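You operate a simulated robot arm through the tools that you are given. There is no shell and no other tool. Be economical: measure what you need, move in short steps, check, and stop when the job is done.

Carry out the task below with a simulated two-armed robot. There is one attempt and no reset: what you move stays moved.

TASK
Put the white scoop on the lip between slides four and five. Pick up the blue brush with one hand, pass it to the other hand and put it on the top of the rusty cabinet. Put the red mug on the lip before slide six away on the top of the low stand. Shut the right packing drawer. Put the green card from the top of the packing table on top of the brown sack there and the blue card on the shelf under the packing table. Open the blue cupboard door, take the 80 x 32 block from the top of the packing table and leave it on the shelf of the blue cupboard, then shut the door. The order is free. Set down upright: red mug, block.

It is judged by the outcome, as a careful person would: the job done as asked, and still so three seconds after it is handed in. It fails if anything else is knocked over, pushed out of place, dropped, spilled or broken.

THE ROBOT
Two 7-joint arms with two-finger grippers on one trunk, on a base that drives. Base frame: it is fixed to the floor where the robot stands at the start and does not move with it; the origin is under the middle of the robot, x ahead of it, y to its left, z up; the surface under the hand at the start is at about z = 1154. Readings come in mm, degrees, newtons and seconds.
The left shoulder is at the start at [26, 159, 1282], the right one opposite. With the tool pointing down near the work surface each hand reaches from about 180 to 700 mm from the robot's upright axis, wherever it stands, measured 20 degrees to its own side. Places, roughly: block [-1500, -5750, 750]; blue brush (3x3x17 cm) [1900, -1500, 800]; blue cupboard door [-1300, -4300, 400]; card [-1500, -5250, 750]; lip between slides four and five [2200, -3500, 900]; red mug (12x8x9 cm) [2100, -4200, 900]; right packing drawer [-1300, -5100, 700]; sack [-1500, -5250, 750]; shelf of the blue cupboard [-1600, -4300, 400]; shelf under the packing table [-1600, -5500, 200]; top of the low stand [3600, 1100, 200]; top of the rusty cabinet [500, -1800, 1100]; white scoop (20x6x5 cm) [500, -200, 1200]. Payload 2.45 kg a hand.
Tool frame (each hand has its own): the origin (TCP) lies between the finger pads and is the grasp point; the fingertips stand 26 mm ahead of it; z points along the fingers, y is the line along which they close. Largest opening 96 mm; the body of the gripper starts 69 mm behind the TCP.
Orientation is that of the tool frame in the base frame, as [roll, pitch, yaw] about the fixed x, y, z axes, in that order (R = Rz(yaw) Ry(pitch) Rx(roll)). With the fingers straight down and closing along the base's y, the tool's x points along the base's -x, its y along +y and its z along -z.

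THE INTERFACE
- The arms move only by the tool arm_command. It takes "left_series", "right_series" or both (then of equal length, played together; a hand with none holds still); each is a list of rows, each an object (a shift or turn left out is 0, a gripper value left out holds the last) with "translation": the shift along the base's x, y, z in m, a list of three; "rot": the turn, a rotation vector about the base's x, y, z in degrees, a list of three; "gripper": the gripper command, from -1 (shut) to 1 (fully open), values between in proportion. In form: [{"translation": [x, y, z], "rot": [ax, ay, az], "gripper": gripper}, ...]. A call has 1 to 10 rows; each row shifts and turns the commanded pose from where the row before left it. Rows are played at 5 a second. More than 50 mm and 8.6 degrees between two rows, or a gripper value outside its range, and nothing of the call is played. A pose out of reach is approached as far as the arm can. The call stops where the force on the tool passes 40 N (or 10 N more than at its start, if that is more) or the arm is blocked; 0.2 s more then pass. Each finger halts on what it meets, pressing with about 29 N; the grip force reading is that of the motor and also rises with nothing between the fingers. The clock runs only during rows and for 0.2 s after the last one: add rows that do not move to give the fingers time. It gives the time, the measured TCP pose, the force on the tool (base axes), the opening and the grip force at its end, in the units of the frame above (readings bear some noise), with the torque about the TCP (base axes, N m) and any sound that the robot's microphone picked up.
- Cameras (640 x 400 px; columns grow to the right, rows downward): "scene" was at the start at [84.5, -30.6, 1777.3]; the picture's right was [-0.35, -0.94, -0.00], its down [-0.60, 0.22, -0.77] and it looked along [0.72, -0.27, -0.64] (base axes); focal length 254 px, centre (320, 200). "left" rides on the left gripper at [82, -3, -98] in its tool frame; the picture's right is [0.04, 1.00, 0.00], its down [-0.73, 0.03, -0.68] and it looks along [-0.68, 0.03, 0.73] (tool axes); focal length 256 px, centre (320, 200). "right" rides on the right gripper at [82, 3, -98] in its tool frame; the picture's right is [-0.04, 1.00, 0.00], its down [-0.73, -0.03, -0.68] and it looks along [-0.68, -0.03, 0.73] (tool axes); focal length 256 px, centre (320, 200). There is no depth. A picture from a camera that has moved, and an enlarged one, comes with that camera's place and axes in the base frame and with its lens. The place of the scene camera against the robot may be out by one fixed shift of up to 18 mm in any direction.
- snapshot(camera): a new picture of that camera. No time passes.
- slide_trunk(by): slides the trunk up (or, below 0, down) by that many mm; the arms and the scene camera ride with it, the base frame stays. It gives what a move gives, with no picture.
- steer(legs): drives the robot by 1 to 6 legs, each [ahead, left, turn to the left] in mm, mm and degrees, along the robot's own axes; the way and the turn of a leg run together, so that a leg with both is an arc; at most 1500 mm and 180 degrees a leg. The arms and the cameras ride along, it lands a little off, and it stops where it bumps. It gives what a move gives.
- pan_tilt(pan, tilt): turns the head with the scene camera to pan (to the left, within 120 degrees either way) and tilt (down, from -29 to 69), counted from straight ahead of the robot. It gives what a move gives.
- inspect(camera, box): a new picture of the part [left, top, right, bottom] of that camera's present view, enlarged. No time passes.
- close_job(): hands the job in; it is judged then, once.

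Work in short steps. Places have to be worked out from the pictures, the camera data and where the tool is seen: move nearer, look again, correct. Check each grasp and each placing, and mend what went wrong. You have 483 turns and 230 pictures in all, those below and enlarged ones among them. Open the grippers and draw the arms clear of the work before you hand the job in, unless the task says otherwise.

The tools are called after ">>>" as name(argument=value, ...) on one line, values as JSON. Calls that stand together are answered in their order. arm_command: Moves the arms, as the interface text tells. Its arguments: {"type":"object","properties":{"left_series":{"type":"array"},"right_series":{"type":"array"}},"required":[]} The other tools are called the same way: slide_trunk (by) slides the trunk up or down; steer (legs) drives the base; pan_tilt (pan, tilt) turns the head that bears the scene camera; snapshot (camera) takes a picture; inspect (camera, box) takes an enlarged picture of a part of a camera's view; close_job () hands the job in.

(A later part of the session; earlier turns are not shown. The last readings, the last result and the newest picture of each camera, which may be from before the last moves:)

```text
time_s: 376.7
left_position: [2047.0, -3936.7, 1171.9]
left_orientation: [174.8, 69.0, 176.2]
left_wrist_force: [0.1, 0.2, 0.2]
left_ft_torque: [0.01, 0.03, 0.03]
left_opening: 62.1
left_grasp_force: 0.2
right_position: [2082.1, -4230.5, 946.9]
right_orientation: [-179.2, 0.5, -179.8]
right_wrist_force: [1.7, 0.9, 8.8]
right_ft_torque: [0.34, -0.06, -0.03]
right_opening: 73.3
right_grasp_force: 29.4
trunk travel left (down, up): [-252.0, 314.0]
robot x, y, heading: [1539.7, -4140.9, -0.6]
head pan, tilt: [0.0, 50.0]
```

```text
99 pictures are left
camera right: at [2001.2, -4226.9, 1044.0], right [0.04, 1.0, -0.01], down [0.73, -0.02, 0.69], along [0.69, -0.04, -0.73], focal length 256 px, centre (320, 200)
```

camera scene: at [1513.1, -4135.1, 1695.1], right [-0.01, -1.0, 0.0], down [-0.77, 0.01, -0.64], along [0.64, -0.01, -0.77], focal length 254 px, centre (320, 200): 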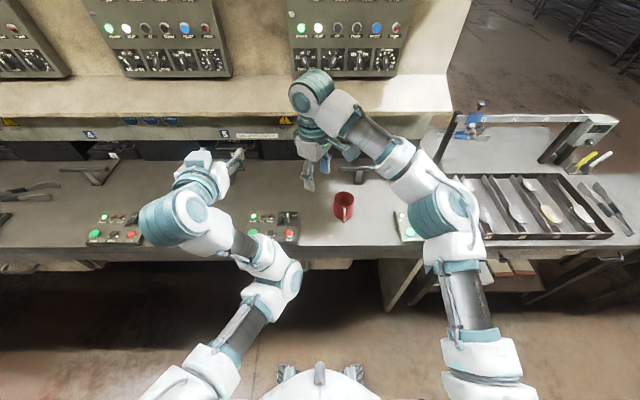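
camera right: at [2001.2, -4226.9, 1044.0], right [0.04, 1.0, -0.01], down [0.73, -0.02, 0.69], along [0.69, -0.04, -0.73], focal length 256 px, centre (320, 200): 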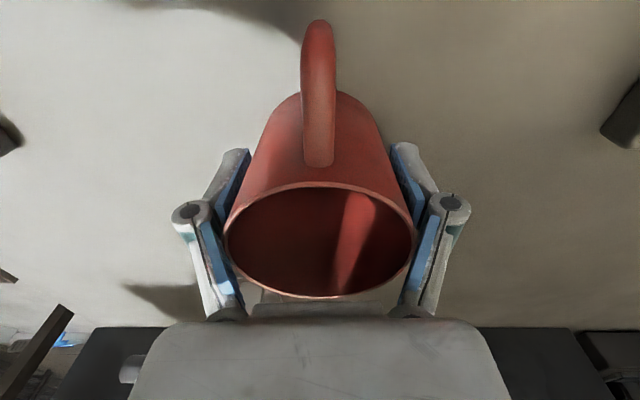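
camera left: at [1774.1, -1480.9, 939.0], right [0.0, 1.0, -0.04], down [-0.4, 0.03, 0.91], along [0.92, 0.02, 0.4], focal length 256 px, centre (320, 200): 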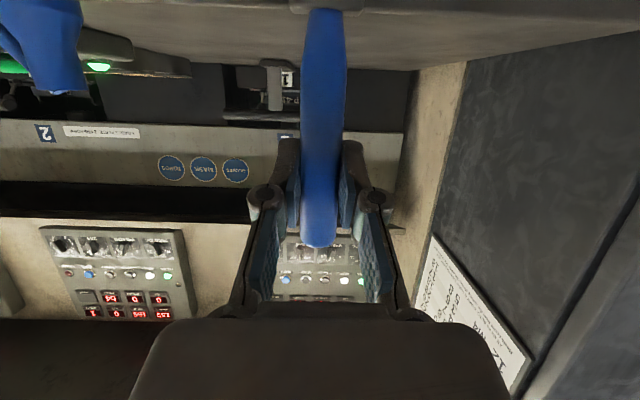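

Gripped at 73 mm. I lift it, draw the right hand back, and level the left hand.

>>> arm_command(right_series=[{"translation": [0, 0, 0.03]}, {"translation": [0, 0, 0.04]}, {"translation": [0, 0, 0.04]}, {"translation": [-0.01, 0, 0.04]}, {"translation": [-0.02, 0, 0.02]}, {"translation": [-0.02, 0, 0]}, {"translation": [-0.02, 0, 0]}, {"translation": [-0.02, 0, 0]}, {}], left_series=[{"translation": [-0.01, 0, 0.01], "rot": [0, 8, 0]}, {"translation": [-0.01, 0, 0.01], "rot": [0, 8, 0]}, {"translation": [-0.01, 0, 0.01], "rot": [0, 8, 0]}, {"translation": [-0.01, 0, 0.01], "rot": [0, 8, 0]}, {"translation": [-0.01, 0, 0.01], "rot": [0, 8, 0]}, {"translation": [-0.01, 0, 0.01], "rot": [0, 8, 0]}, {"translation": [-0.01, 0, 0.01], "rot": [0, 8, 0]}, {"rot": [0, 8, 0]}, {"rot": [0, 5, 0]}])

>>> steer(legs=[[-150, 0, 0]])

>>> snapshot(camera="scene")

```text
time_s: 378.7
left_position: [2170.6, -3884.6, 1151.7]
left_orientation: [178.5, -0.7, 178.6]
left_wrist_force: [0.0, -0.3, -0.1]
left_ft_torque: [0.02, 0.01, -0.01]
left_opening: 62.3
left_grasp_force: 0.1
left hand out of reach, approached as far as the arm can: row 1, 2, 3, 4, 5, 6
right_position: [1994.9, -4230.6, 1116.1]
right_orientation: [-179.1, 0.4, -179.8]
right_wrist_force: [-0.4, -0.7, -2.0]
right_ft_torque: [0.01, 0.01, 0.01]
right_opening: 72.8
right_grasp_force: 28.8
trunk travel left (down, up): [-252.0, 314.0]
robot x, y, heading: [1539.7, -4136.4, -0.3]
head pan, tilt: [0.0, 50.0]
```

```text
time_s: 380.0
left_position: [2022.1, -3882.0, 1150.8]
left_orientation: [178.6, -0.7, 178.7]
left_wrist_force: [0.1, 0.6, -0.7]
left_ft_torque: [0.02, 0.0, 0.0]
left_opening: 62.4
left_grasp_force: 0.1
right_position: [1847.3, -4229.1, 1115.3]
right_orientation: [-179.2, 0.4, -179.7]
right_wrist_force: [0.0, 0.6, -0.4]
right_ft_torque: [0.01, 0.01, -0.01]
right_opening: 72.5
right_grasp_force: 29.1
trunk travel left (down, up): [-252.0, 314.0]
robot x, y, heading: [1389.5, -4136.2, -0.3]
head pan, tilt: [0.0, 50.0]
```

```text
98 pictures are left
camera scene: at [1549.7, -4136.6, 1563.3], right [-0.01, -1.0, 0.0], down [-0.77, 0.01, -0.64], along [0.64, 0.0, -0.77], focal length 254 px, centre (320, 200)
```

scene: 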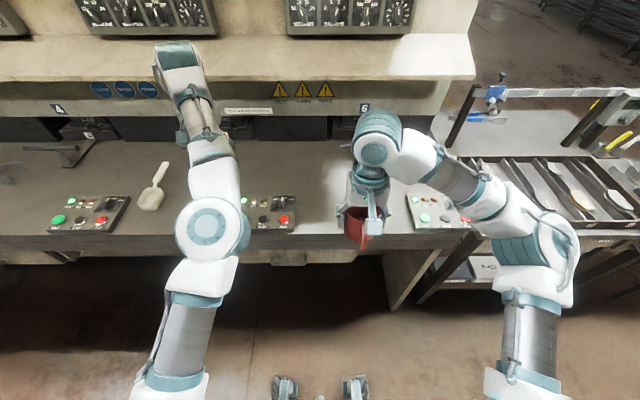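

I pull the left hand in as well, then sidestep left along the passage.

>>> arm_command(left_series=[{"translation": [-0.03, 0, 0]}, {"translation": [-0.04, 0, 0]}, {"translation": [-0.04, 0, 0]}, {"translation": [-0.04, 0, 0]}, {"translation": [-0.03, 0, 0]}, {}])

>>> steer(legs=[[0, 1200, 0]])

>>> steer(legs=[[0, 1200, 0]])

```text
time_s: 381.4
left_position: [1844.6, -3869.1, 1158.2]
left_orientation: [178.6, -0.4, 178.7]
left_wrist_force: [-0.7, 0.4, -0.4]
left_ft_torque: [-0.01, 0.02, 0.0]
left_opening: 62.1
left_grasp_force: 0.0
left hand out of reach, approached as far as the arm can: row 1, 2, 5
right_position: [1840.2, -4228.7, 1119.4]
right_orientation: [-179.1, 0.7, -179.7]
right_wrist_force: [0.8, -0.1, -0.8]
right_ft_torque: [-0.03, 0.04, 0.01]
right_opening: 72.7
right_grasp_force: 29.1
trunk travel left (down, up): [-252.0, 314.0]
robot x, y, heading: [1390.6, -4135.4, -0.3]
head pan, tilt: [0.0, 50.0]
```

```text
time_s: 387.5
left_position: [1862.6, -2677.9, 1158.7]
left_orientation: [178.6, -0.3, 178.1]
left_wrist_force: [0.2, 0.2, -0.3]
left_ft_torque: [0.02, -0.02, -0.01]
left_opening: 62.5
left_grasp_force: 0.0
right_position: [1853.7, -3036.6, 1118.8]
right_orientation: [-179.1, 0.8, 179.5]
right_wrist_force: [0.8, -0.1, -1.0]
right_ft_torque: [-0.01, 0.02, 0.02]
right_opening: 72.7
right_grasp_force: 29.1
trunk travel left (down, up): [-252.0, 314.0]
robot x, y, heading: [1404.3, -2941.3, -1.1]
head pan, tilt: [0.0, 50.0]
```

```text
time_s: 393.6
left_position: [1878.0, -1477.5, 1160.5]
left_orientation: [178.7, -0.2, 178.3]
left_wrist_force: [-0.5, 0.0, 0.5]
left_ft_torque: [0.0, -0.01, -0.01]
left_opening: 62.5
left_grasp_force: 0.0
right_position: [1870.5, -1835.9, 1120.8]
right_orientation: [-179.1, 0.9, 179.7]
right_wrist_force: [0.4, 0.0, -0.9]
right_ft_torque: [0.0, 0.01, -0.02]
right_opening: 72.4
right_grasp_force: 28.8
trunk travel left (down, up): [-252.0, 314.0]
robot x, y, heading: [1424.3, -1740.3, -0.8]
head pan, tilt: [0.0, 50.0]
```

I step back 70 mm to clear the machine front, correct the heading, and continue left past it.

>>> steer(legs=[[-70, 0, 1], [0, 1200, 0]])

>>> steer(legs=[[0, 1300, 0]])

>>> pan_tilt(pan=10, tilt=30)

>>> snapshot(camera="scene")

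```text
time_s: 400.3
left_position: [1798.3, -271.9, 1161.8]
left_orientation: [178.7, 0.0, 179.3]
left_wrist_force: [0.4, -0.2, -0.3]
left_ft_torque: [-0.03, 0.0, 0.03]
left_opening: 62.4
left_grasp_force: 0.1
right_position: [1797.4, -631.3, 1121.6]
right_orientation: [-179.1, 1.1, -179.2]
right_wrist_force: [-0.1, 0.6, -1.7]
right_ft_torque: [0.01, -0.01, -0.04]
right_opening: 72.7
right_grasp_force: 29.0
trunk travel left (down, up): [-252.0, 314.0]
robot x, y, heading: [1351.2, -544.2, -0.0]
head pan, tilt: [0.0, 50.0]
```

```text
time_s: 406.8
left_position: [1797.5, 1016.5, 1164.1]
left_orientation: [178.4, 0.2, 178.9]
left_wrist_force: [0.4, -1.0, 0.1]
left_ft_torque: [0.07, -0.01, -0.01]
left_opening: 62.8
left_grasp_force: 0.1
right_position: [1794.3, 657.0, 1123.7]
right_orientation: [-179.3, 1.3, -179.6]
right_wrist_force: [-0.2, -0.4, -1.5]
right_ft_torque: [0.02, -0.02, 0.02]
right_opening: 72.6
right_grasp_force: 28.9
trunk travel left (down, up): [-252.0, 314.0]
robot x, y, heading: [1354.5, 750.8, -0.2]
head pan, tilt: [0.0, 50.0]
```

```text
time_s: 407.6
left_position: [1793.3, 1018.5, 1165.8]
left_orientation: [178.6, 0.5, 178.9]
left_wrist_force: [0.1, -0.6, -0.1]
left_ft_torque: [0.02, 0.0, -0.03]
left_opening: 62.1
left_grasp_force: 0.0
right_position: [1790.2, 659.8, 1125.5]
right_orientation: [-179.2, 1.5, -179.6]
right_wrist_force: [0.1, 0.2, -0.7]
right_ft_torque: [0.0, -0.03, -0.02]
right_opening: 72.7
right_grasp_force: 28.9
trunk travel left (down, up): [-252.0, 314.0]
robot x, y, heading: [1356.1, 752.0, -0.2]
head pan, tilt: [10.0, 30.0]
```

```text
97 pictures are left
camera scene: at [1522.9, 765.1, 1593.2], right [0.17, -0.99, 0.0], down [-0.5, -0.08, -0.86], along [0.85, 0.15, -0.5], focal length 254 px, centre (320, 200)
```

scene: 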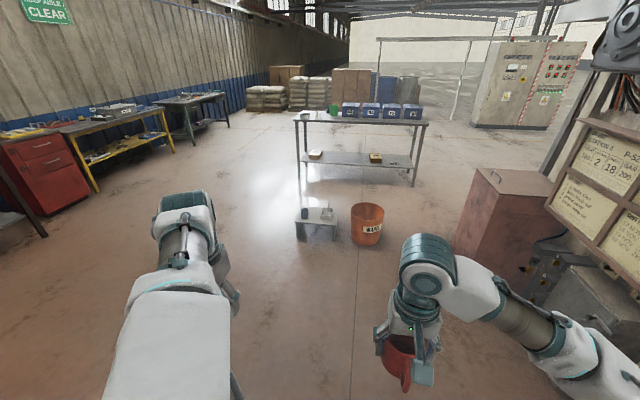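

The low stand and bucket are ahead. I drive forward and zoom on the stand.

>>> steer(legs=[[1000, 200, 0]])

>>> pan_tilt(pan=5, tilt=45)

>>> snapshot(camera="scene")

```text
time_s: 412.9
left_position: [2804.5, 1214.7, 1165.9]
left_orientation: [178.7, 0.4, 178.8]
left_wrist_force: [0.4, 0.4, -0.2]
left_ft_torque: [0.01, 0.03, 0.0]
left_opening: 62.6
left_grasp_force: 0.0
right_position: [2800.9, 855.5, 1126.0]
right_orientation: [-179.0, 1.4, -179.8]
right_wrist_force: [-0.5, 0.4, -1.1]
right_ft_torque: [-0.01, -0.02, -0.02]
right_opening: 72.7
right_grasp_force: 28.9
trunk travel left (down, up): [-252.0, 314.0]
robot x, y, heading: [2369.5, 950.2, -0.2]
head pan, tilt: [10.0, 30.0]
```

```text
time_s: 413.7
left_position: [2799.9, 1215.8, 1166.9]
left_orientation: [178.7, 0.6, 178.7]
left_wrist_force: [-0.4, -0.4, 1.0]
left_ft_torque: [0.03, 0.02, 0.0]
left_opening: 62.4
left_grasp_force: 0.0
right_position: [2797.6, 857.0, 1127.4]
right_orientation: [-179.1, 1.6, -179.7]
right_wrist_force: [-0.5, -1.1, -1.4]
right_ft_torque: [0.0, 0.03, -0.03]
right_opening: 72.8
right_grasp_force: 28.6
trunk travel left (down, up): [-252.0, 314.0]
robot x, y, heading: [2363.9, 944.6, -0.5]
head pan, tilt: [5.0, 45.0]
```

```text
96 pictures are left
camera scene: at [2524.9, 954.6, 1570.7], right [0.08, -1.0, 0.0], down [-0.71, -0.06, -0.7], along [0.7, 0.06, -0.71], focal length 254 px, centre (320, 200)
```

scene: 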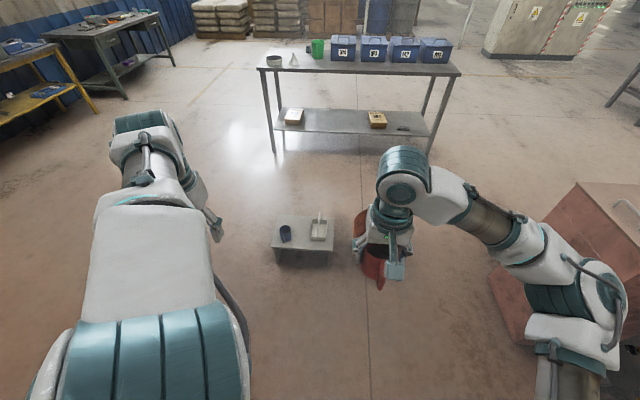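

>>> inspect(camera="scene", box=[255, 200, 355, 275])

```text
5.33 times, centred on (305, 238) of scene
camera zoom: at [2524.9, 954.6, 1570.7], right [0.08, -1.0, 0.0], down [-0.71, -0.06, -0.7], along [0.7, 0.06, -0.71], focal length 1353 px, centre (400, 0)
```

zoom: 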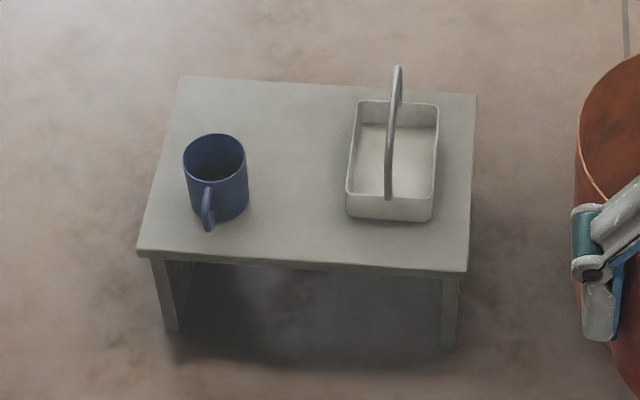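

There is room behind the blue mug and beside the basket: I'll set the red mug at about (3640,1205). I drive to a standoff and lower the trunk.

>>> steer(legs=[[0, 370, 0.5], [500, 0, 0]])

>>> slide_trunk(by=-125)

>>> slide_trunk(by=-120)

>>> snapshot(camera="scene")

```text
time_s: 418.6
left_position: [3294.2, 1568.9, 1170.9]
left_orientation: [177.9, 0.8, 179.1]
left_wrist_force: [0.5, -0.1, -0.1]
left_ft_torque: [0.12, 0.01, 0.02]
left_opening: 62.5
left_grasp_force: 0.0
right_position: [3295.4, 1209.2, 1126.5]
right_orientation: [-179.8, 1.5, -179.4]
right_wrist_force: [0.2, -1.2, -1.3]
right_ft_torque: [0.11, 0.02, 0.0]
right_opening: 72.8
right_grasp_force: 28.9
trunk travel left (down, up): [-252.0, 314.0]
robot x, y, heading: [2858.5, 1311.9, 0.1]
head pan, tilt: [5.0, 45.0]
```

```text
time_s: 420.1
left_position: [3338.2, 1578.0, 962.8]
left_orientation: [178.5, -10.8, 179.0]
left_wrist_force: [0.3, -1.0, 0.7]
left_ft_torque: [-0.01, -0.02, -0.02]
left_opening: 62.2
left_grasp_force: 0.1
right_position: [3289.4, 1218.9, 1005.2]
right_orientation: [-179.3, 1.9, -179.4]
right_wrist_force: [0.3, -0.9, -0.5]
right_ft_torque: [0.04, 0.0, -0.01]
right_opening: 72.7
right_grasp_force: 29.2
trunk travel left (down, up): [-127.0, 439.0]
robot x, y, heading: [2858.7, 1310.2, -0.2]
head pan, tilt: [5.0, 45.0]
```

```text
time_s: 421.6
left_position: [3373.4, 1585.5, 734.8]
left_orientation: [179.2, -25.8, 179.0]
left_wrist_force: [-0.1, -0.2, -0.2]
left_ft_torque: [-0.02, 0.0, 0.01]
left_opening: 62.4
left_grasp_force: 0.0
right_position: [3289.1, 1225.9, 886.6]
right_orientation: [-178.9, 1.9, -179.3]
right_wrist_force: [0.6, 0.2, -1.6]
right_ft_torque: [0.01, -0.02, 0.0]
right_opening: 72.7
right_grasp_force: 28.3
trunk travel left (down, up): [-7.0, 559.0]
robot x, y, heading: [2864.9, 1311.1, 0.0]
head pan, tilt: [5.0, 45.0]
```

```text
94 pictures are left
camera scene: at [3289.8, 1324.3, 1268.4], right [0.09, -1.0, 0.0], down [-0.71, -0.06, -0.7], along [0.7, 0.06, -0.71], focal length 254 px, centre (320, 200)
```

scene: 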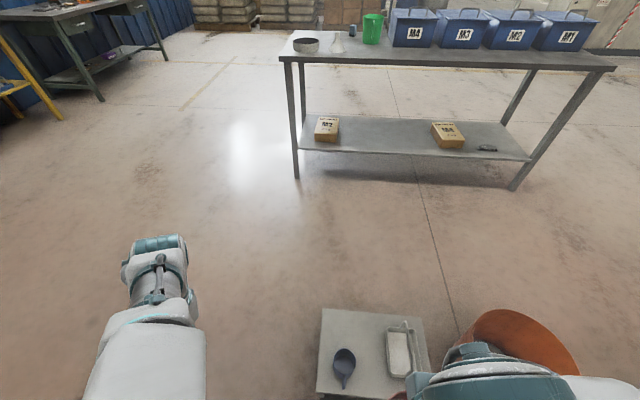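

I lower the right hand toward stand height while still in front of it.

>>> arm_command(right_series=[{"translation": [0.006, 0, -0.03]}, {"translation": [0.01, 0, -0.045]}, {"translation": [0.01, 0, -0.045]}, {"translation": [0.01, 0, -0.045]}, {"translation": [0.01, 0, -0.045]}, {"translation": [0.01, 0, -0.045]}, {"translation": [0.01, 0, -0.045]}, {"translation": [0.01, 0, -0.045]}, {"translation": [0.01, 0, -0.045]}, {"translation": [0.01, 0, -0.045]}])

>>> pan_tilt(pan=-10, tilt=62)

>>> snapshot(camera="scene")

```text
time_s: 423.8
left_position: [3374.1, 1585.8, 733.3]
left_orientation: [179.0, -25.9, 178.9]
left_wrist_force: [-0.3, -0.1, -1.0]
left_ft_torque: [-0.03, 0.05, -0.03]
left_opening: 62.2
left_grasp_force: 0.1
right_position: [3385.5, 1224.2, 448.9]
right_orientation: [-179.0, 1.8, -179.4]
right_wrist_force: [0.1, -0.2, -0.4]
right_ft_torque: [-0.05, 0.01, -0.02]
right_opening: 72.7
right_grasp_force: 29.1
trunk travel left (down, up): [-7.0, 559.0]
robot x, y, heading: [2860.0, 1307.3, 0.1]
head pan, tilt: [5.0, 45.0]
```

```text
time_s: 424.6
left_position: [3374.9, 1584.1, 734.9]
left_orientation: [179.1, -25.7, 179.1]
left_wrist_force: [-0.6, 0.0, -0.3]
left_ft_torque: [0.0, 0.01, 0.01]
left_opening: 62.8
left_grasp_force: 0.1
right_position: [3385.3, 1225.1, 448.7]
right_orientation: [-179.1, 1.8, -179.5]
right_wrist_force: [0.8, -1.5, -0.9]
right_ft_torque: [0.04, -0.01, 0.04]
right_opening: 72.7
right_grasp_force: 28.2
trunk travel left (down, up): [-7.0, 559.0]
robot x, y, heading: [2863.0, 1309.1, -0.0]
head pan, tilt: [-10.0, 62.0]
```

```text
93 pictures are left
camera scene: at [3273.6, 1302.9, 1245.8], right [-0.17, -0.98, 0.0], down [-0.87, 0.15, -0.46], along [0.46, -0.08, -0.89], focal length 254 px, centre (320, 200)
```

scene: 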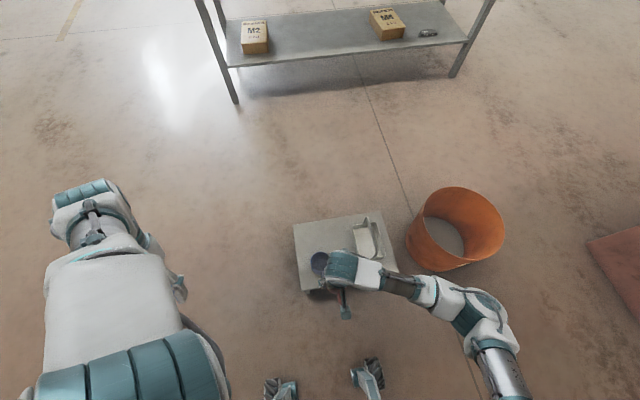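

>>> snapshot(camera="right")

```text
92 pictures are left
camera right: at [3300.9, 1228.9, 543.9], right [0.03, 1.0, -0.02], down [0.71, -0.01, 0.7], along [0.7, -0.03, -0.71], focal length 256 px, centre (320, 200)
```

right: 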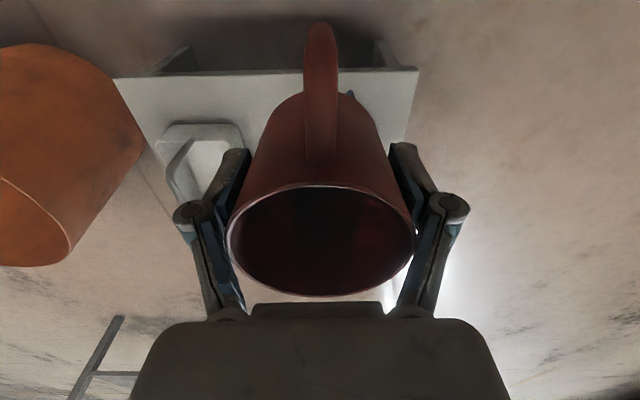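

The stand's front edge is at x≈3412, y 953–1343. I drive 180 mm forward and move the hand to (3625,1205), keeping above the blue mug.

>>> steer(legs=[[180, 0, 0]])

>>> arm_command(right_series=[{"translation": [0.02, -0.007, 0], "rot": [-0.3, 0.6, 0]}, {"translation": [0.02, -0.007, 0], "rot": [-0.3, 0.6, 0]}, {"translation": [0.02, -0.006, -0.02], "rot": [-0.3, 0.6, 0]}, {}])

>>> pan_tilt(pan=-10, tilt=50)

>>> inspect(camera="scene", box=[220, 200, 480, 400])

```text
time_s: 426.1
left_position: [3556.2, 1585.5, 732.9]
left_orientation: [179.1, -25.7, 179.0]
left_wrist_force: [0.3, -0.2, 0.7]
left_ft_torque: [0.0, 0.02, 0.01]
left_opening: 62.6
left_grasp_force: 0.0
right_position: [3568.2, 1226.3, 446.4]
right_orientation: [-179.0, 1.7, -179.3]
right_wrist_force: [-1.0, 0.0, -1.1]
right_ft_torque: [-0.02, 0.0, 0.01]
right_opening: 72.8
right_grasp_force: 29.2
trunk travel left (down, up): [-7.0, 559.0]
robot x, y, heading: [3042.4, 1313.5, -0.0]
head pan, tilt: [-10.0, 62.0]
```

```text
time_s: 427.1
left_position: [3550.4, 1585.0, 732.3]
left_orientation: [179.2, -26.3, 179.0]
left_wrist_force: [0.4, 0.2, -0.2]
left_ft_torque: [0.0, 0.03, 0.01]
left_opening: 62.3
left_grasp_force: 0.1
right_position: [3625.7, 1205.4, 431.5]
right_orientation: [-178.1, 0.3, -179.3]
right_wrist_force: [-0.6, 0.2, -1.2]
right_ft_torque: [-0.03, -0.02, 0.03]
right_opening: 72.4
right_grasp_force: 28.9
trunk travel left (down, up): [-7.0, 559.0]
robot x, y, heading: [3044.9, 1310.8, -0.2]
head pan, tilt: [-10.0, 62.0]
```

```text
time_s: 427.9
left_position: [3550.1, 1585.1, 732.0]
left_orientation: [179.2, -26.3, 178.9]
left_wrist_force: [0.0, -0.1, 0.0]
left_ft_torque: [-0.02, 0.02, -0.01]
left_opening: 62.4
left_grasp_force: 0.1
right_position: [3624.8, 1204.4, 431.8]
right_orientation: [-178.1, 0.3, -179.3]
right_wrist_force: [-0.2, 0.6, -1.6]
right_ft_torque: [0.0, -0.03, 0.02]
right_opening: 72.9
right_grasp_force: 28.7
trunk travel left (down, up): [-7.0, 559.0]
robot x, y, heading: [3042.3, 1311.3, -0.1]
head pan, tilt: [-10.0, 50.0]
```

```text
2.00 times, centred on (350, 300) of scene
camera zoom: at [3468.4, 1301.1, 1260.4], right [-0.17, -0.98, 0.0], down [-0.76, 0.13, -0.64], along [0.63, -0.11, -0.77], focal length 507 px, centre (260, 0)
```

zoom: 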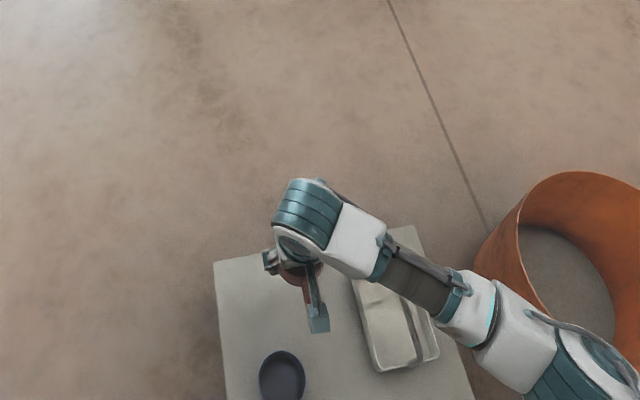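

Position looks right. I level the hand and lower it.

>>> arm_command(right_series=[{"translation": [0, 0, -0.03], "rot": [0.6, 0, 0]}, {"translation": [0, 0, -0.035], "rot": [0.6, 0, 0]}, {"translation": [0, 0, -0.035], "rot": [0.6, 0, 0]}, {"translation": [0, 0, -0.035]}, {"translation": [0, 0, -0.025]}, {}])

>>> inspect(camera="scene", box=[280, 240, 440, 400])

```text
time_s: 429.3
left_position: [3550.5, 1585.8, 732.1]
left_orientation: [179.2, -26.3, 179.0]
left_wrist_force: [0.2, 0.0, -0.2]
left_ft_torque: [0.01, 0.02, 0.02]
left_opening: 62.1
left_grasp_force: 0.1
right_position: [3624.5, 1206.3, 271.7]
right_orientation: [-179.9, 0.2, -179.4]
right_wrist_force: [0.6, -0.7, -0.4]
right_ft_torque: [-0.02, 0.0, -0.03]
right_opening: 72.6
right_grasp_force: 28.8
trunk travel left (down, up): [-7.0, 559.0]
robot x, y, heading: [3041.3, 1311.4, -0.0]
head pan, tilt: [-10.0, 50.0]
```

```text
2.50 times, centred on (360, 320) of scene
camera zoom: at [3468.0, 1301.3, 1260.7], right [-0.17, -0.98, 0.0], down [-0.76, 0.13, -0.64], along [0.63, -0.11, -0.77], focal length 634 px, centre (220, -100)
```

zoom: 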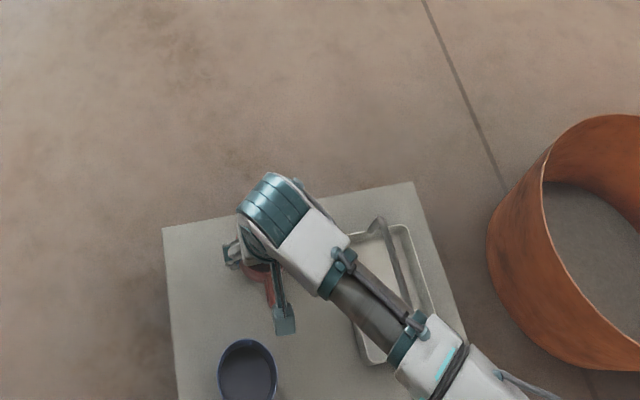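

Continue down in small steps to contact.

>>> arm_command(right_series=[{"translation": [0, 0, -0.007]}, {"translation": [0, 0, -0.006]}, {"translation": [0, 0, -0.004]}, {}])

>>> arm_command(right_series=[{"translation": [0, 0, -0.003]}, {"translation": [0, 0, -0.003]}, {}])

```text
time_s: 430.3
left_position: [3550.1, 1585.5, 731.9]
left_orientation: [179.3, -26.3, 179.1]
left_wrist_force: [0.8, 0.4, 0.5]
left_ft_torque: [0.02, -0.03, -0.02]
left_opening: 62.5
left_grasp_force: 0.0
right_position: [3625.0, 1205.8, 254.9]
right_orientation: [-179.9, 0.3, -179.3]
right_wrist_force: [-0.5, -0.1, -1.8]
right_ft_torque: [0.02, 0.02, 0.0]
right_opening: 72.7
right_grasp_force: 28.9
trunk travel left (down, up): [-7.0, 559.0]
robot x, y, heading: [3043.3, 1311.0, -0.1]
head pan, tilt: [-10.0, 50.0]
```

```text
time_s: 431.1
left_position: [3550.1, 1584.5, 731.1]
left_orientation: [179.2, -26.3, 179.1]
left_wrist_force: [0.7, -0.8, 0.1]
left_ft_torque: [0.0, -0.01, -0.02]
left_opening: 62.5
left_grasp_force: 0.0
right_position: [3624.2, 1205.9, 248.2]
right_orientation: [-179.9, 0.3, -179.3]
right_wrist_force: [-0.7, -0.6, -1.1]
right_ft_torque: [-0.02, 0.01, 0.04]
right_opening: 72.6
right_grasp_force: 30.0
trunk travel left (down, up): [-7.0, 559.0]
robot x, y, heading: [3046.1, 1308.0, 0.0]
head pan, tilt: [-10.0, 50.0]
```

No contact yet; continuing by 3 mm steps.

>>> arm_command(right_series=[{"translation": [0, 0, -0.003]}, {"translation": [0, 0, -0.003]}, {}])

>>> arm_command(right_series=[{"translation": [0, 0, -0.003]}, {"translation": [0, 0, -0.003]}, {}])

```text
time_s: 431.9
left_position: [3548.8, 1586.7, 735.1]
left_orientation: [179.2, -25.8, 179.0]
left_wrist_force: [-0.5, -0.5, -0.2]
left_ft_torque: [-0.01, 0.01, 0.02]
left_opening: 62.3
left_grasp_force: 0.1
right_position: [3626.6, 1206.7, 246.8]
right_orientation: [-179.9, 0.8, -179.4]
right_wrist_force: [-7.8, -3.3, 36.6]
right_ft_torque: [0.11, -0.08, 0.09]
right_opening: 72.9
right_grasp_force: 29.0
trunk travel left (down, up): [-7.0, 559.0]
robot x, y, heading: [3044.6, 1314.9, 0.0]
head pan, tilt: [-10.0, 50.0]
```

```text
time_s: 432.2
left_position: [3546.6, 1585.4, 730.7]
left_orientation: [179.2, -26.5, 179.1]
left_wrist_force: [-0.1, -0.2, -0.3]
left_ft_torque: [0.03, 0.01, -0.01]
left_opening: 62.4
left_grasp_force: 0.1
right_position: [3627.1, 1208.3, 247.8]
right_orientation: [-179.9, 0.9, -179.3]
right_wrist_force: [-4.5, -0.6, 21.3]
right_ft_torque: [-0.08, 0.08, 0.04]
right_opening: 73.1
right_grasp_force: 29.0
trunk travel left (down, up): [-7.0, 559.0]
robot x, y, heading: [3047.9, 1308.2, -0.1]
head pan, tilt: [-10.0, 50.0]
stopped in row 1 (right hand): the force on the tool passed its limit at 50 N (the readings are from after the stop); the commanded pose is now the measured one
```

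Firm contact. I open the fingers and rise straight up.

>>> arm_command(right_series=[{"translation": [0, 0, 0.001]}, {"gripper": 0.6}, {"gripper": 0.95}, {}, {"translation": [0, 0, 0.02]}, {"translation": [0, 0, 0.03]}, {"translation": [0, 0, 0.04]}, {"translation": [0, 0, 0.04]}, {"translation": [0, 0, 0.04]}])

>>> snapshot(camera="right")

```text
time_s: 434.2
left_position: [3546.4, 1586.4, 729.7]
left_orientation: [179.1, -26.6, 179.0]
left_wrist_force: [-0.9, 0.1, -0.7]
left_ft_torque: [0.0, 0.0, -0.02]
left_opening: 62.2
left_grasp_force: 0.0
right_position: [3625.4, 1206.4, 416.2]
right_orientation: [-179.9, 0.8, -179.3]
right_wrist_force: [0.7, -0.4, 0.1]
right_ft_torque: [0.01, -0.02, 0.01]
right_opening: 93.8
right_grasp_force: 0.1
trunk travel left (down, up): [-7.0, 559.0]
robot x, y, heading: [3043.9, 1313.9, -0.4]
head pan, tilt: [-10.0, 50.0]
```

```text
89 pictures are left
camera right: at [3542.3, 1208.4, 513.1], right [0.03, 1.0, 0.0], down [0.72, -0.02, 0.69], along [0.69, -0.02, -0.73], focal length 256 px, centre (320, 200)
```

right: 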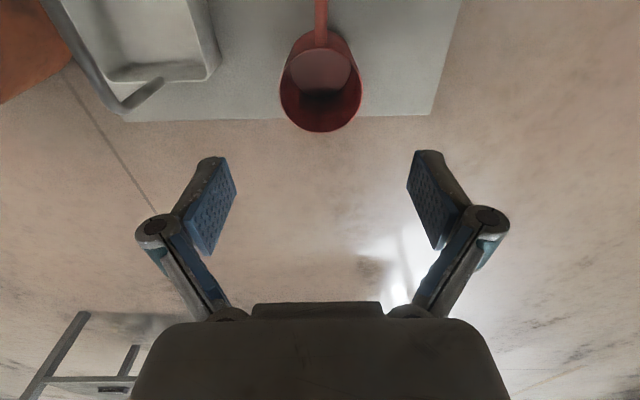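

The red mug stands upright on the stand. I raise the arm, back away, and lift the trunk for travel.

>>> arm_command(right_series=[{"translation": [0, 0, 0.045]}, {"translation": [0, 0, 0.045]}, {"translation": [-0.01, 0, 0.045]}, {"translation": [-0.01, 0, 0.045]}, {"translation": [-0.02, 0, 0.04]}, {"translation": [-0.02, 0, 0.04]}])

>>> steer(legs=[[-500, 0, 0]])

>>> slide_trunk(by=150)

>>> arm_command(left_series=[{"rot": [0, -6, 0]}, {"rot": [0, -6, 0]}, {"rot": [0, -6, 0]}, {"rot": [0, -5, 0]}, {}])

>>> snapshot(camera="scene")

```text
time_s: 435.6
left_position: [3545.6, 1586.5, 731.0]
left_orientation: [179.3, -26.7, 179.0]
left_wrist_force: [0.1, -0.2, -0.4]
left_ft_torque: [-0.01, -0.02, 0.0]
left_opening: 62.2
left_grasp_force: 0.1
right_position: [3565.4, 1205.8, 679.9]
right_orientation: [-180.0, 0.8, -179.3]
right_wrist_force: [0.3, 0.2, 0.4]
right_ft_torque: [-0.01, 0.0, 0.0]
right_opening: 93.7
right_grasp_force: 0.0
trunk travel left (down, up): [-7.0, 559.0]
robot x, y, heading: [3041.5, 1310.0, 0.1]
head pan, tilt: [-10.0, 50.0]
```

```text
time_s: 438.6
left_position: [3044.4, 1584.1, 730.2]
left_orientation: [179.2, -26.8, 178.8]
left_wrist_force: [0.0, -0.3, -0.1]
left_ft_torque: [-0.01, 0.02, -0.01]
left_opening: 62.3
left_grasp_force: 0.1
right_position: [3063.2, 1204.1, 677.1]
right_orientation: [-179.9, 0.8, -179.5]
right_wrist_force: [0.7, 0.4, -0.3]
right_ft_torque: [0.03, -0.02, 0.03]
right_opening: 93.6
right_grasp_force: 0.1
trunk travel left (down, up): [-7.0, 559.0]
robot x, y, heading: [2539.4, 1314.5, -0.2]
head pan, tilt: [-10.0, 50.0]
```

```text
time_s: 440.3
left_position: [3041.0, 1584.3, 881.9]
left_orientation: [179.1, -26.4, 178.9]
left_wrist_force: [0.0, 0.8, 0.1]
left_ft_torque: [0.03, 0.01, 0.0]
left_opening: 62.7
left_grasp_force: 0.1
right_position: [3060.2, 1204.2, 829.5]
right_orientation: [-179.9, 1.0, -179.5]
right_wrist_force: [-0.5, 0.1, -0.8]
right_ft_torque: [-0.01, 0.02, -0.04]
right_opening: 93.6
right_grasp_force: 0.1
trunk travel left (down, up): [-157.0, 409.0]
robot x, y, heading: [2542.9, 1314.7, 0.1]
head pan, tilt: [-10.0, 50.0]
```

```text
time_s: 441.5
left_position: [3047.6, 1601.8, 884.6]
left_orientation: [178.8, -3.4, 178.9]
left_wrist_force: [-0.6, 0.3, 0.1]
left_ft_torque: [-0.02, 0.0, -0.02]
left_opening: 62.1
left_grasp_force: 0.1
left hand out of reach, approached as far as the arm can: row 3, 4
right_position: [3058.8, 1205.1, 830.8]
right_orientation: [-179.9, 1.1, -179.5]
right_wrist_force: [0.7, 0.0, 0.7]
right_ft_torque: [0.01, 0.02, 0.04]
right_opening: 93.6
right_grasp_force: 0.3
trunk travel left (down, up): [-157.0, 409.0]
robot x, y, heading: [2542.5, 1311.2, -0.3]
head pan, tilt: [-10.0, 50.0]
```

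```text
88 pictures are left
camera scene: at [2780.8, 1300.7, 1459.9], right [-0.18, -0.98, 0.0], down [-0.76, 0.14, -0.64], along [0.63, -0.11, -0.77], focal length 254 px, centre (320, 200)
```

scene: 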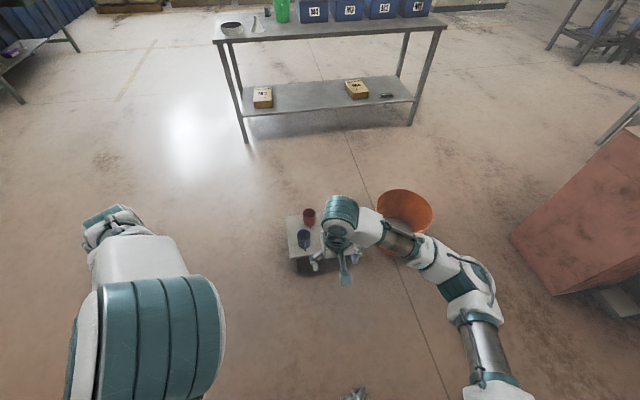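

Mug confirmed standing. Now the route to the packing area: sideways to y≈2130, turn around, drive west between rack ends and the rails.

>>> steer(legs=[[-200, 800, 0]])

>>> steer(legs=[[0, 0, 60], [0, 0, 60], [0, 0, 60]])

>>> pan_tilt(pan=0, tilt=35)

>>> snapshot(camera="scene")

```text
time_s: 445.9
left_position: [2852.0, 2396.7, 887.1]
left_orientation: [178.5, -3.4, 178.7]
left_wrist_force: [0.4, -0.5, -0.5]
left_ft_torque: [0.04, 0.02, 0.01]
left_opening: 62.4
left_grasp_force: 0.0
right_position: [2862.3, 2000.4, 830.4]
right_orientation: [179.9, 1.1, -179.7]
right_wrist_force: [0.1, 0.2, -0.6]
right_ft_torque: [0.04, -0.02, -0.01]
right_opening: 93.4
right_grasp_force: 0.1
trunk travel left (down, up): [-157.0, 409.0]
robot x, y, heading: [2343.4, 2113.0, -0.4]
head pan, tilt: [-10.0, 50.0]
```

```text
time_s: 454.3
left_position: [1839.3, 1828.0, 887.9]
left_orientation: [178.8, -3.1, -1.4]
left_wrist_force: [0.8, -0.4, 0.7]
left_ft_torque: [0.03, 0.01, 0.02]
left_opening: 62.5
left_grasp_force: 0.0
right_position: [1828.8, 2225.0, 833.1]
right_orientation: [180.0, 1.3, 0.2]
right_wrist_force: [-0.9, -0.3, -0.5]
right_ft_torque: [0.0, 0.0, 0.01]
right_opening: 93.6
right_grasp_force: 0.0
trunk travel left (down, up): [-157.0, 409.0]
robot x, y, heading: [2342.2, 2115.9, 179.5]
head pan, tilt: [-10.0, 50.0]
```

```text
time_s: 455.0
left_position: [1842.5, 1828.4, 889.7]
left_orientation: [178.8, -2.8, -1.3]
left_wrist_force: [0.5, -0.4, -0.1]
left_ft_torque: [0.02, 0.02, -0.01]
left_opening: 62.3
left_grasp_force: 0.0
right_position: [1831.8, 2224.2, 836.3]
right_orientation: [-179.8, 1.7, 0.2]
right_wrist_force: [0.5, -0.4, -0.9]
right_ft_torque: [0.01, -0.04, 0.01]
right_opening: 93.4
right_grasp_force: 0.0
trunk travel left (down, up): [-157.0, 409.0]
robot x, y, heading: [2344.3, 2114.7, 179.5]
head pan, tilt: [0.0, 35.0]
```

```text
87 pictures are left
camera scene: at [2119.4, 2119.9, 1481.7], right [0.01, 1.0, 0.0], down [0.58, 0.0, -0.82], along [-0.82, 0.01, -0.58], focal length 254 px, centre (320, 200)
```

scene: 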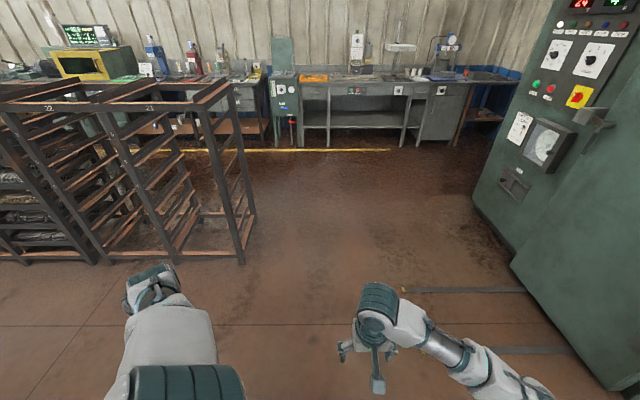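

Clear. I shift 90 mm right (away from the rack ends) and drive west.

>>> steer(legs=[[0, -90, 0], [1350, 0, 0]])

>>> steer(legs=[[1330, 0, 0]])

>>> steer(legs=[[0, 0, 45], [0, 0, 45]])

>>> snapshot(camera="scene")

```text
time_s: 462.5
left_position: [498.9, 1925.9, 889.5]
left_orientation: [178.4, -2.9, -1.1]
left_wrist_force: [0.7, -0.3, 0.2]
left_ft_torque: [0.0, 0.03, -0.02]
left_opening: 62.4
left_grasp_force: 0.0
right_position: [485.9, 2321.7, 834.8]
right_orientation: [179.8, 1.6, 0.4]
right_wrist_force: [-0.4, -0.3, 0.2]
right_ft_torque: [0.01, 0.0, 0.0]
right_opening: 93.6
right_grasp_force: 0.0
trunk travel left (down, up): [-157.0, 409.0]
robot x, y, heading: [998.5, 2212.2, 179.9]
head pan, tilt: [0.0, 35.0]
```

```text
time_s: 469.2
left_position: [-839.3, 1915.8, 887.0]
left_orientation: [179.6, -2.6, -1.4]
left_wrist_force: [-0.2, -1.3, -0.7]
left_ft_torque: [0.02, 0.03, -0.01]
left_opening: 62.1
left_grasp_force: 0.0
right_position: [-849.7, 2312.7, 840.0]
right_orientation: [-179.0, 1.9, 0.4]
right_wrist_force: [0.2, -0.4, -0.8]
right_ft_torque: [0.03, -0.05, 0.04]
right_opening: 93.5
right_grasp_force: 0.1
trunk travel left (down, up): [-157.0, 409.0]
robot x, y, heading: [-342.4, 2217.4, 179.7]
head pan, tilt: [0.0, 35.0]
```

```text
time_s: 473.7
left_position: [-45.4, 1721.5, 890.5]
left_orientation: [179.5, -2.4, 88.6]
left_wrist_force: [0.9, 0.2, 0.5]
left_ft_torque: [-0.02, -0.03, 0.02]
left_opening: 62.3
left_grasp_force: 0.0
right_position: [-442.7, 1712.1, 841.6]
right_orientation: [-179.4, 2.2, 90.2]
right_wrist_force: [-0.4, 0.2, -0.4]
right_ft_torque: [0.01, -0.01, -0.03]
right_opening: 93.9
right_grasp_force: 0.0
trunk travel left (down, up): [-157.0, 409.0]
robot x, y, heading: [-338.8, 2218.6, -90.4]
head pan, tilt: [0.0, 35.0]
```

```text
86 pictures are left
camera scene: at [-330.8, 1980.4, 1481.7], right [-1.0, 0.01, 0.0], down [0.01, 0.58, -0.82], along [-0.01, -0.82, -0.58], focal length 254 px, centre (320, 200)
```

scene: 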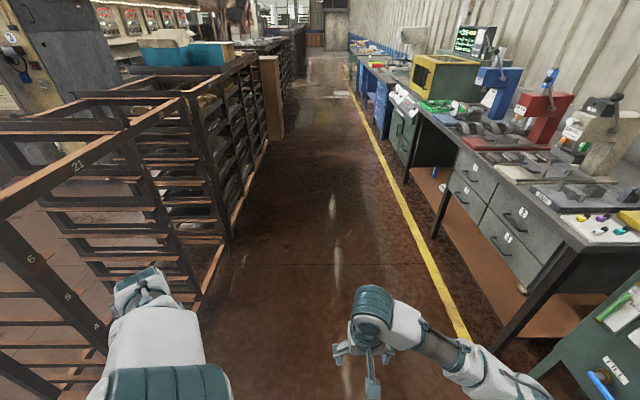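

Aisle is clear and wide. I drive south.

>>> steer(legs=[[1450, 0, 0], [1450, 0, 0], [1450, 0, 0]])

>>> snapshot(camera="scene")

```text
time_s: 494.5
left_position: [-164.6, -2635.6, 892.3]
left_orientation: [179.4, -2.2, 86.9]
left_wrist_force: [-0.6, 0.4, 0.3]
left_ft_torque: [0.02, 0.0, -0.01]
left_opening: 62.4
left_grasp_force: 0.0
right_position: [-562.6, -2635.2, 845.1]
right_orientation: [-179.1, 2.5, 88.5]
right_wrist_force: [-0.3, -0.4, -0.4]
right_ft_torque: [-0.03, -0.01, -0.02]
right_opening: 93.8
right_grasp_force: 0.1
trunk travel left (down, up): [-157.0, 409.0]
robot x, y, heading: [-447.1, -2139.3, -92.2]
head pan, tilt: [0.0, 35.0]
```

```text
85 pictures are left
camera scene: at [-443.0, -2372.8, 1481.7], right [-1.0, 0.04, 0.0], down [0.02, 0.58, -0.82], along [-0.03, -0.82, -0.58], focal length 254 px, centre (320, 200)
```

scene: 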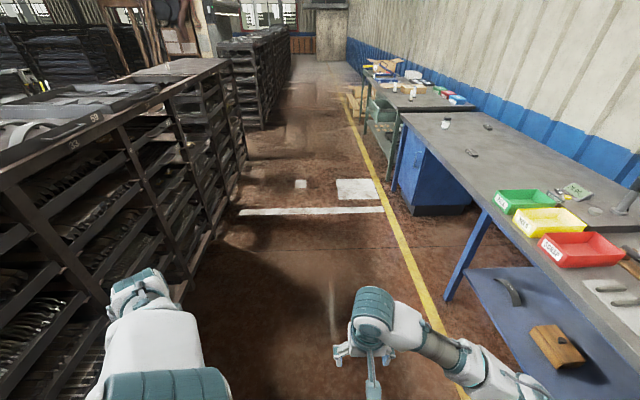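

The blue bench/cupboard and packing table are ahead on the right; the white floor marks look painted. I continue south, correcting heading.

>>> steer(legs=[[0, 0, 2], [1500, 0, 0]])

>>> steer(legs=[[1450, 0, 0]])

>>> pan_tilt(pan=-70, tilt=30)

>>> snapshot(camera="scene")

```text
time_s: 502.3
left_position: [-146.3, -4118.6, 895.9]
left_orientation: [179.4, -1.9, 89.2]
left_wrist_force: [0.8, -0.1, 0.2]
left_ft_torque: [0.0, 0.03, 0.02]
left_opening: 62.3
left_grasp_force: 0.1
right_position: [-544.7, -4133.7, 847.2]
right_orientation: [-179.3, 2.7, 90.8]
right_wrist_force: [0.3, 0.3, -0.9]
right_ft_torque: [0.02, -0.03, 0.04]
right_opening: 93.6
right_grasp_force: 0.0
trunk travel left (down, up): [-157.0, 409.0]
robot x, y, heading: [-446.3, -3632.4, -89.8]
head pan, tilt: [0.0, 35.0]
```

```text
time_s: 509.6
left_position: [-148.8, -5566.3, 897.6]
left_orientation: [179.4, -1.6, 89.1]
left_wrist_force: [0.1, -0.3, -0.1]
left_ft_torque: [0.03, 0.0, 0.02]
left_opening: 62.2
left_grasp_force: 0.0
right_position: [-544.9, -5581.1, 849.7]
right_orientation: [-179.5, 3.1, 90.7]
right_wrist_force: [0.3, 0.2, -0.8]
right_ft_torque: [0.03, 0.01, 0.02]
right_opening: 93.4
right_grasp_force: 0.1
trunk travel left (down, up): [-157.0, 409.0]
robot x, y, heading: [-446.0, -5087.5, -90.3]
head pan, tilt: [0.0, 35.0]
```

```text
time_s: 511.0
left_position: [-148.4, -5561.5, 900.5]
left_orientation: [179.4, -1.4, 89.1]
left_wrist_force: [-0.5, -0.4, 0.1]
left_ft_torque: [-0.02, 0.02, -0.04]
left_opening: 62.3
left_grasp_force: 0.1
right_position: [-543.1, -5577.7, 851.8]
right_orientation: [-179.7, 3.5, 90.8]
right_wrist_force: [-0.1, -0.3, 0.6]
right_ft_torque: [0.02, -0.02, 0.01]
right_opening: 93.5
right_grasp_force: 0.1
trunk travel left (down, up): [-157.0, 409.0]
robot x, y, heading: [-448.4, -5085.8, -89.7]
head pan, tilt: [-70.0, 30.0]
```

```text
84 pictures are left
camera scene: at [-519.7, -5264.9, 1489.8], right [-0.34, 0.94, 0.01], down [0.47, 0.18, -0.86], along [-0.81, -0.29, -0.5], focal length 254 px, centre (320, 200)
```

scene: 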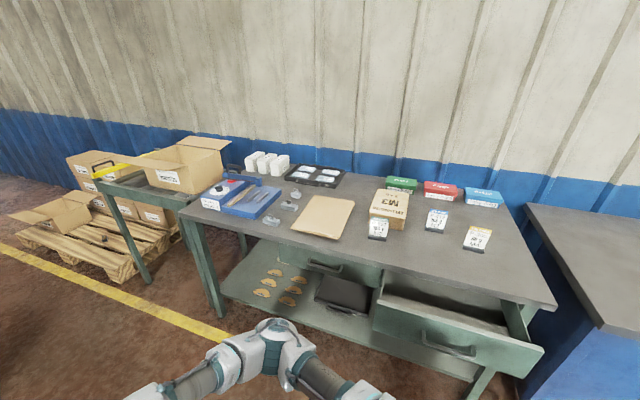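

The packing table with its open right drawer is in view. I zoom on the tabletop.

>>> inspect(camera="scene", box=[350, 165, 520, 265])

>>> inspect(camera="scene", box=[190, 140, 350, 245])

```text
3.76 times, centred on (435, 215) of scene
camera zoom: at [-519.7, -5264.9, 1489.8], right [-0.34, 0.94, 0.01], down [0.47, 0.18, -0.86], along [-0.81, -0.29, -0.5], focal length 955 px, centre (-113, 144)
```

zoom: 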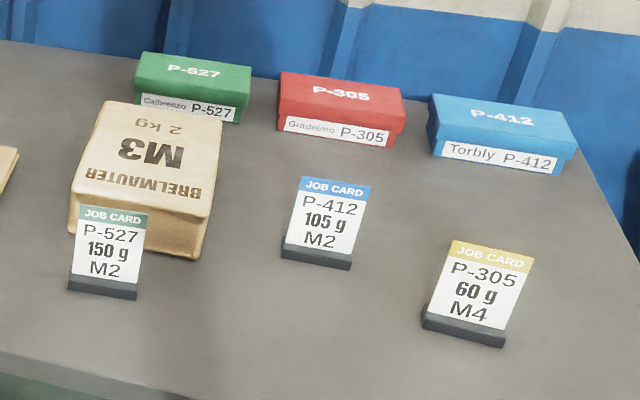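

```text
3.81 times, centred on (270, 192) of scene
camera zoom: at [-519.7, -5264.9, 1489.8], right [-0.34, 0.94, 0.01], down [0.47, 0.18, -0.86], along [-0.81, -0.29, -0.5], focal length 966 px, centre (510, 229)
```

zoom: 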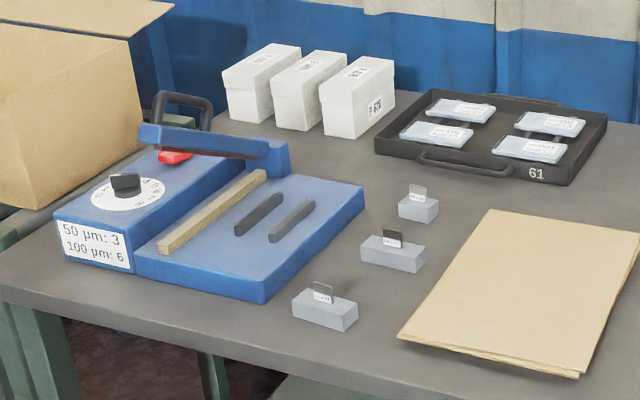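

Cards are the little stands: green (P-527) near (-1470,-5324), blue (P-412) near (-1626,-5074); the sack is behind. The drawer front is out at x≈-1160. I turn to face the table.

>>> steer(legs=[[0, 0, -45], [0, 0, -45]])

>>> pan_tilt(pan=0, tilt=35)

>>> snapshot(camera="scene")

```text
time_s: 515.5
left_position: [-924.8, -5384.5, 900.3]
left_orientation: [179.4, -1.5, -1.1]
left_wrist_force: [-0.1, 0.1, -0.1]
left_ft_torque: [0.01, 0.02, 0.0]
left_opening: 62.5
left_grasp_force: 0.2
right_position: [-938.6, -4988.9, 851.4]
right_orientation: [-179.7, 3.4, 0.6]
right_wrist_force: [0.3, -0.2, -0.1]
right_ft_torque: [-0.02, 0.0, 0.0]
right_opening: 93.8
right_grasp_force: 0.1
trunk travel left (down, up): [-157.0, 409.0]
robot x, y, heading: [-445.0, -5082.6, 180.1]
head pan, tilt: [-70.0, 30.0]
```

```text
time_s: 516.9
left_position: [-921.2, -5385.6, 901.9]
left_orientation: [179.5, -1.1, -1.0]
left_wrist_force: [-0.3, -0.6, -0.1]
left_ft_torque: [-0.02, -0.03, 0.0]
left_opening: 62.8
left_grasp_force: 0.0
right_position: [-935.2, -4990.9, 853.2]
right_orientation: [-179.9, 3.7, 0.5]
right_wrist_force: [-0.3, -0.1, -0.6]
right_ft_torque: [0.01, -0.02, 0.0]
right_opening: 93.5
right_grasp_force: 0.0
trunk travel left (down, up): [-157.0, 409.0]
robot x, y, heading: [-443.8, -5088.9, 179.9]
head pan, tilt: [0.0, 35.0]
```

```text
81 pictures are left
camera scene: at [-672.5, -5081.8, 1481.8], right [0.0, 1.0, 0.0], down [0.58, 0.0, -0.82], along [-0.82, 0.0, -0.58], focal length 254 px, centre (320, 200)
```

scene: 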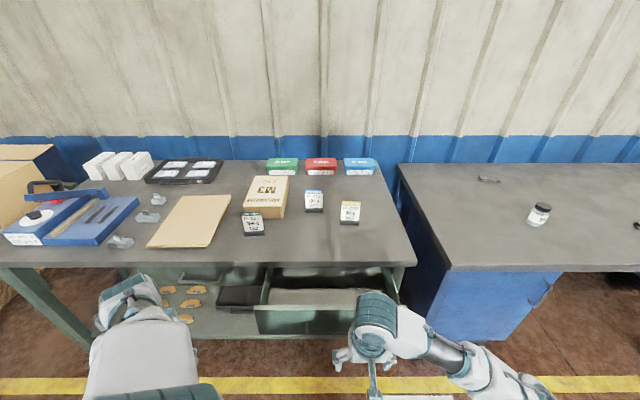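

I close the right hand, lower the trunk to bring its fingertips to drawer-front height (z≈640), and raise the left hand clear.

>>> arm_command(left_series=[{"translation": [0.01, 0, 0.04]}, {"translation": [0.01, 0, 0.04]}, {"translation": [0.01, 0, 0.04]}, {"translation": [0, 0, 0.04]}, {}], right_series=[{"translation": [0, 0.01, 0], "rot": [0, 1.2, 0], "gripper": 0}, {"translation": [0, 0.01, 0], "rot": [0, 1.2, 0], "gripper": -0.9}, {"translation": [0, 0.01, 0], "rot": [0, 1.2, 0], "gripper": -1}, {}, {}])

>>> slide_trunk(by=-145)

>>> arm_command(right_series=[{"translation": [0, 0, -0.02]}, {"translation": [0, 0, -0.02]}, {}])

>>> snapshot(camera="scene")

```text
time_s: 518.1
left_position: [-917.0, -5409.5, 1054.9]
left_orientation: [179.6, -1.3, -1.0]
left_wrist_force: [-0.2, 0.0, -0.4]
left_ft_torque: [0.01, -0.01, 0.05]
left_opening: 62.3
left_grasp_force: 0.0
left hand out of reach, approached as far as the arm can: row 2, 3, 4
right_position: [-934.6, -4960.1, 853.2]
right_orientation: [-179.8, 7.2, 0.6]
right_wrist_force: [0.7, 0.1, 0.4]
right_ft_torque: [-0.01, 0.03, 0.04]
right_opening: 0.0
right_grasp_force: 28.7
trunk travel left (down, up): [-157.0, 409.0]
robot x, y, heading: [-451.1, -5085.6, 179.9]
head pan, tilt: [0.0, 35.0]
```

```text
time_s: 519.8
left_position: [-976.5, -5410.3, 786.7]
left_orientation: [179.7, -18.2, -1.0]
left_wrist_force: [0.2, 0.0, 0.6]
left_ft_torque: [0.03, 0.01, 0.04]
left_opening: 62.3
left_grasp_force: 0.0
right_position: [-934.9, -4960.1, 710.7]
right_orientation: [-179.7, 7.4, 0.5]
right_wrist_force: [-0.1, -0.2, 0.2]
right_ft_torque: [-0.01, 0.0, 0.0]
right_opening: 0.0
right_grasp_force: 28.2
trunk travel left (down, up): [-12.0, 554.0]
robot x, y, heading: [-447.2, -5086.4, 179.6]
head pan, tilt: [0.0, 35.0]
```

```text
time_s: 520.6
left_position: [-976.7, -5408.7, 787.4]
left_orientation: [179.7, -18.5, -1.0]
left_wrist_force: [-1.8, -0.5, 0.1]
left_ft_torque: [-0.03, 0.0, 0.03]
left_opening: 62.6
left_grasp_force: 0.1
right_position: [-934.6, -4958.7, 668.6]
right_orientation: [-179.7, 7.3, 0.4]
right_wrist_force: [-0.3, -0.3, -0.1]
right_ft_torque: [0.01, 0.01, 0.04]
right_opening: 0.0
right_grasp_force: 28.2
trunk travel left (down, up): [-12.0, 554.0]
robot x, y, heading: [-450.2, -5086.4, 179.7]
head pan, tilt: [0.0, 35.0]
```

```text
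80 pictures are left
camera scene: at [-850.9, -5081.1, 1289.9], right [0.0, 1.0, 0.0], down [0.58, 0.0, -0.82], along [-0.82, 0.0, -0.58], focal length 254 px, centre (320, 200)
```

scene: 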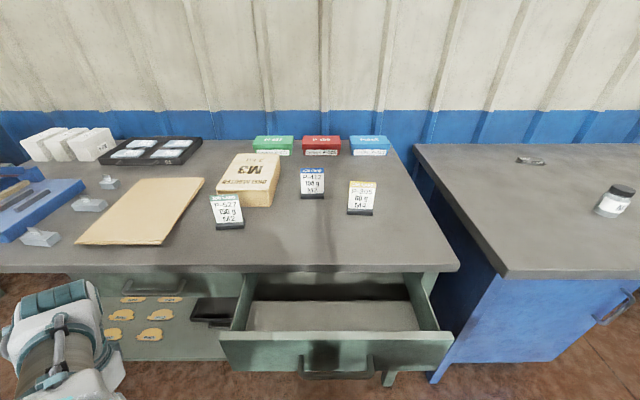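

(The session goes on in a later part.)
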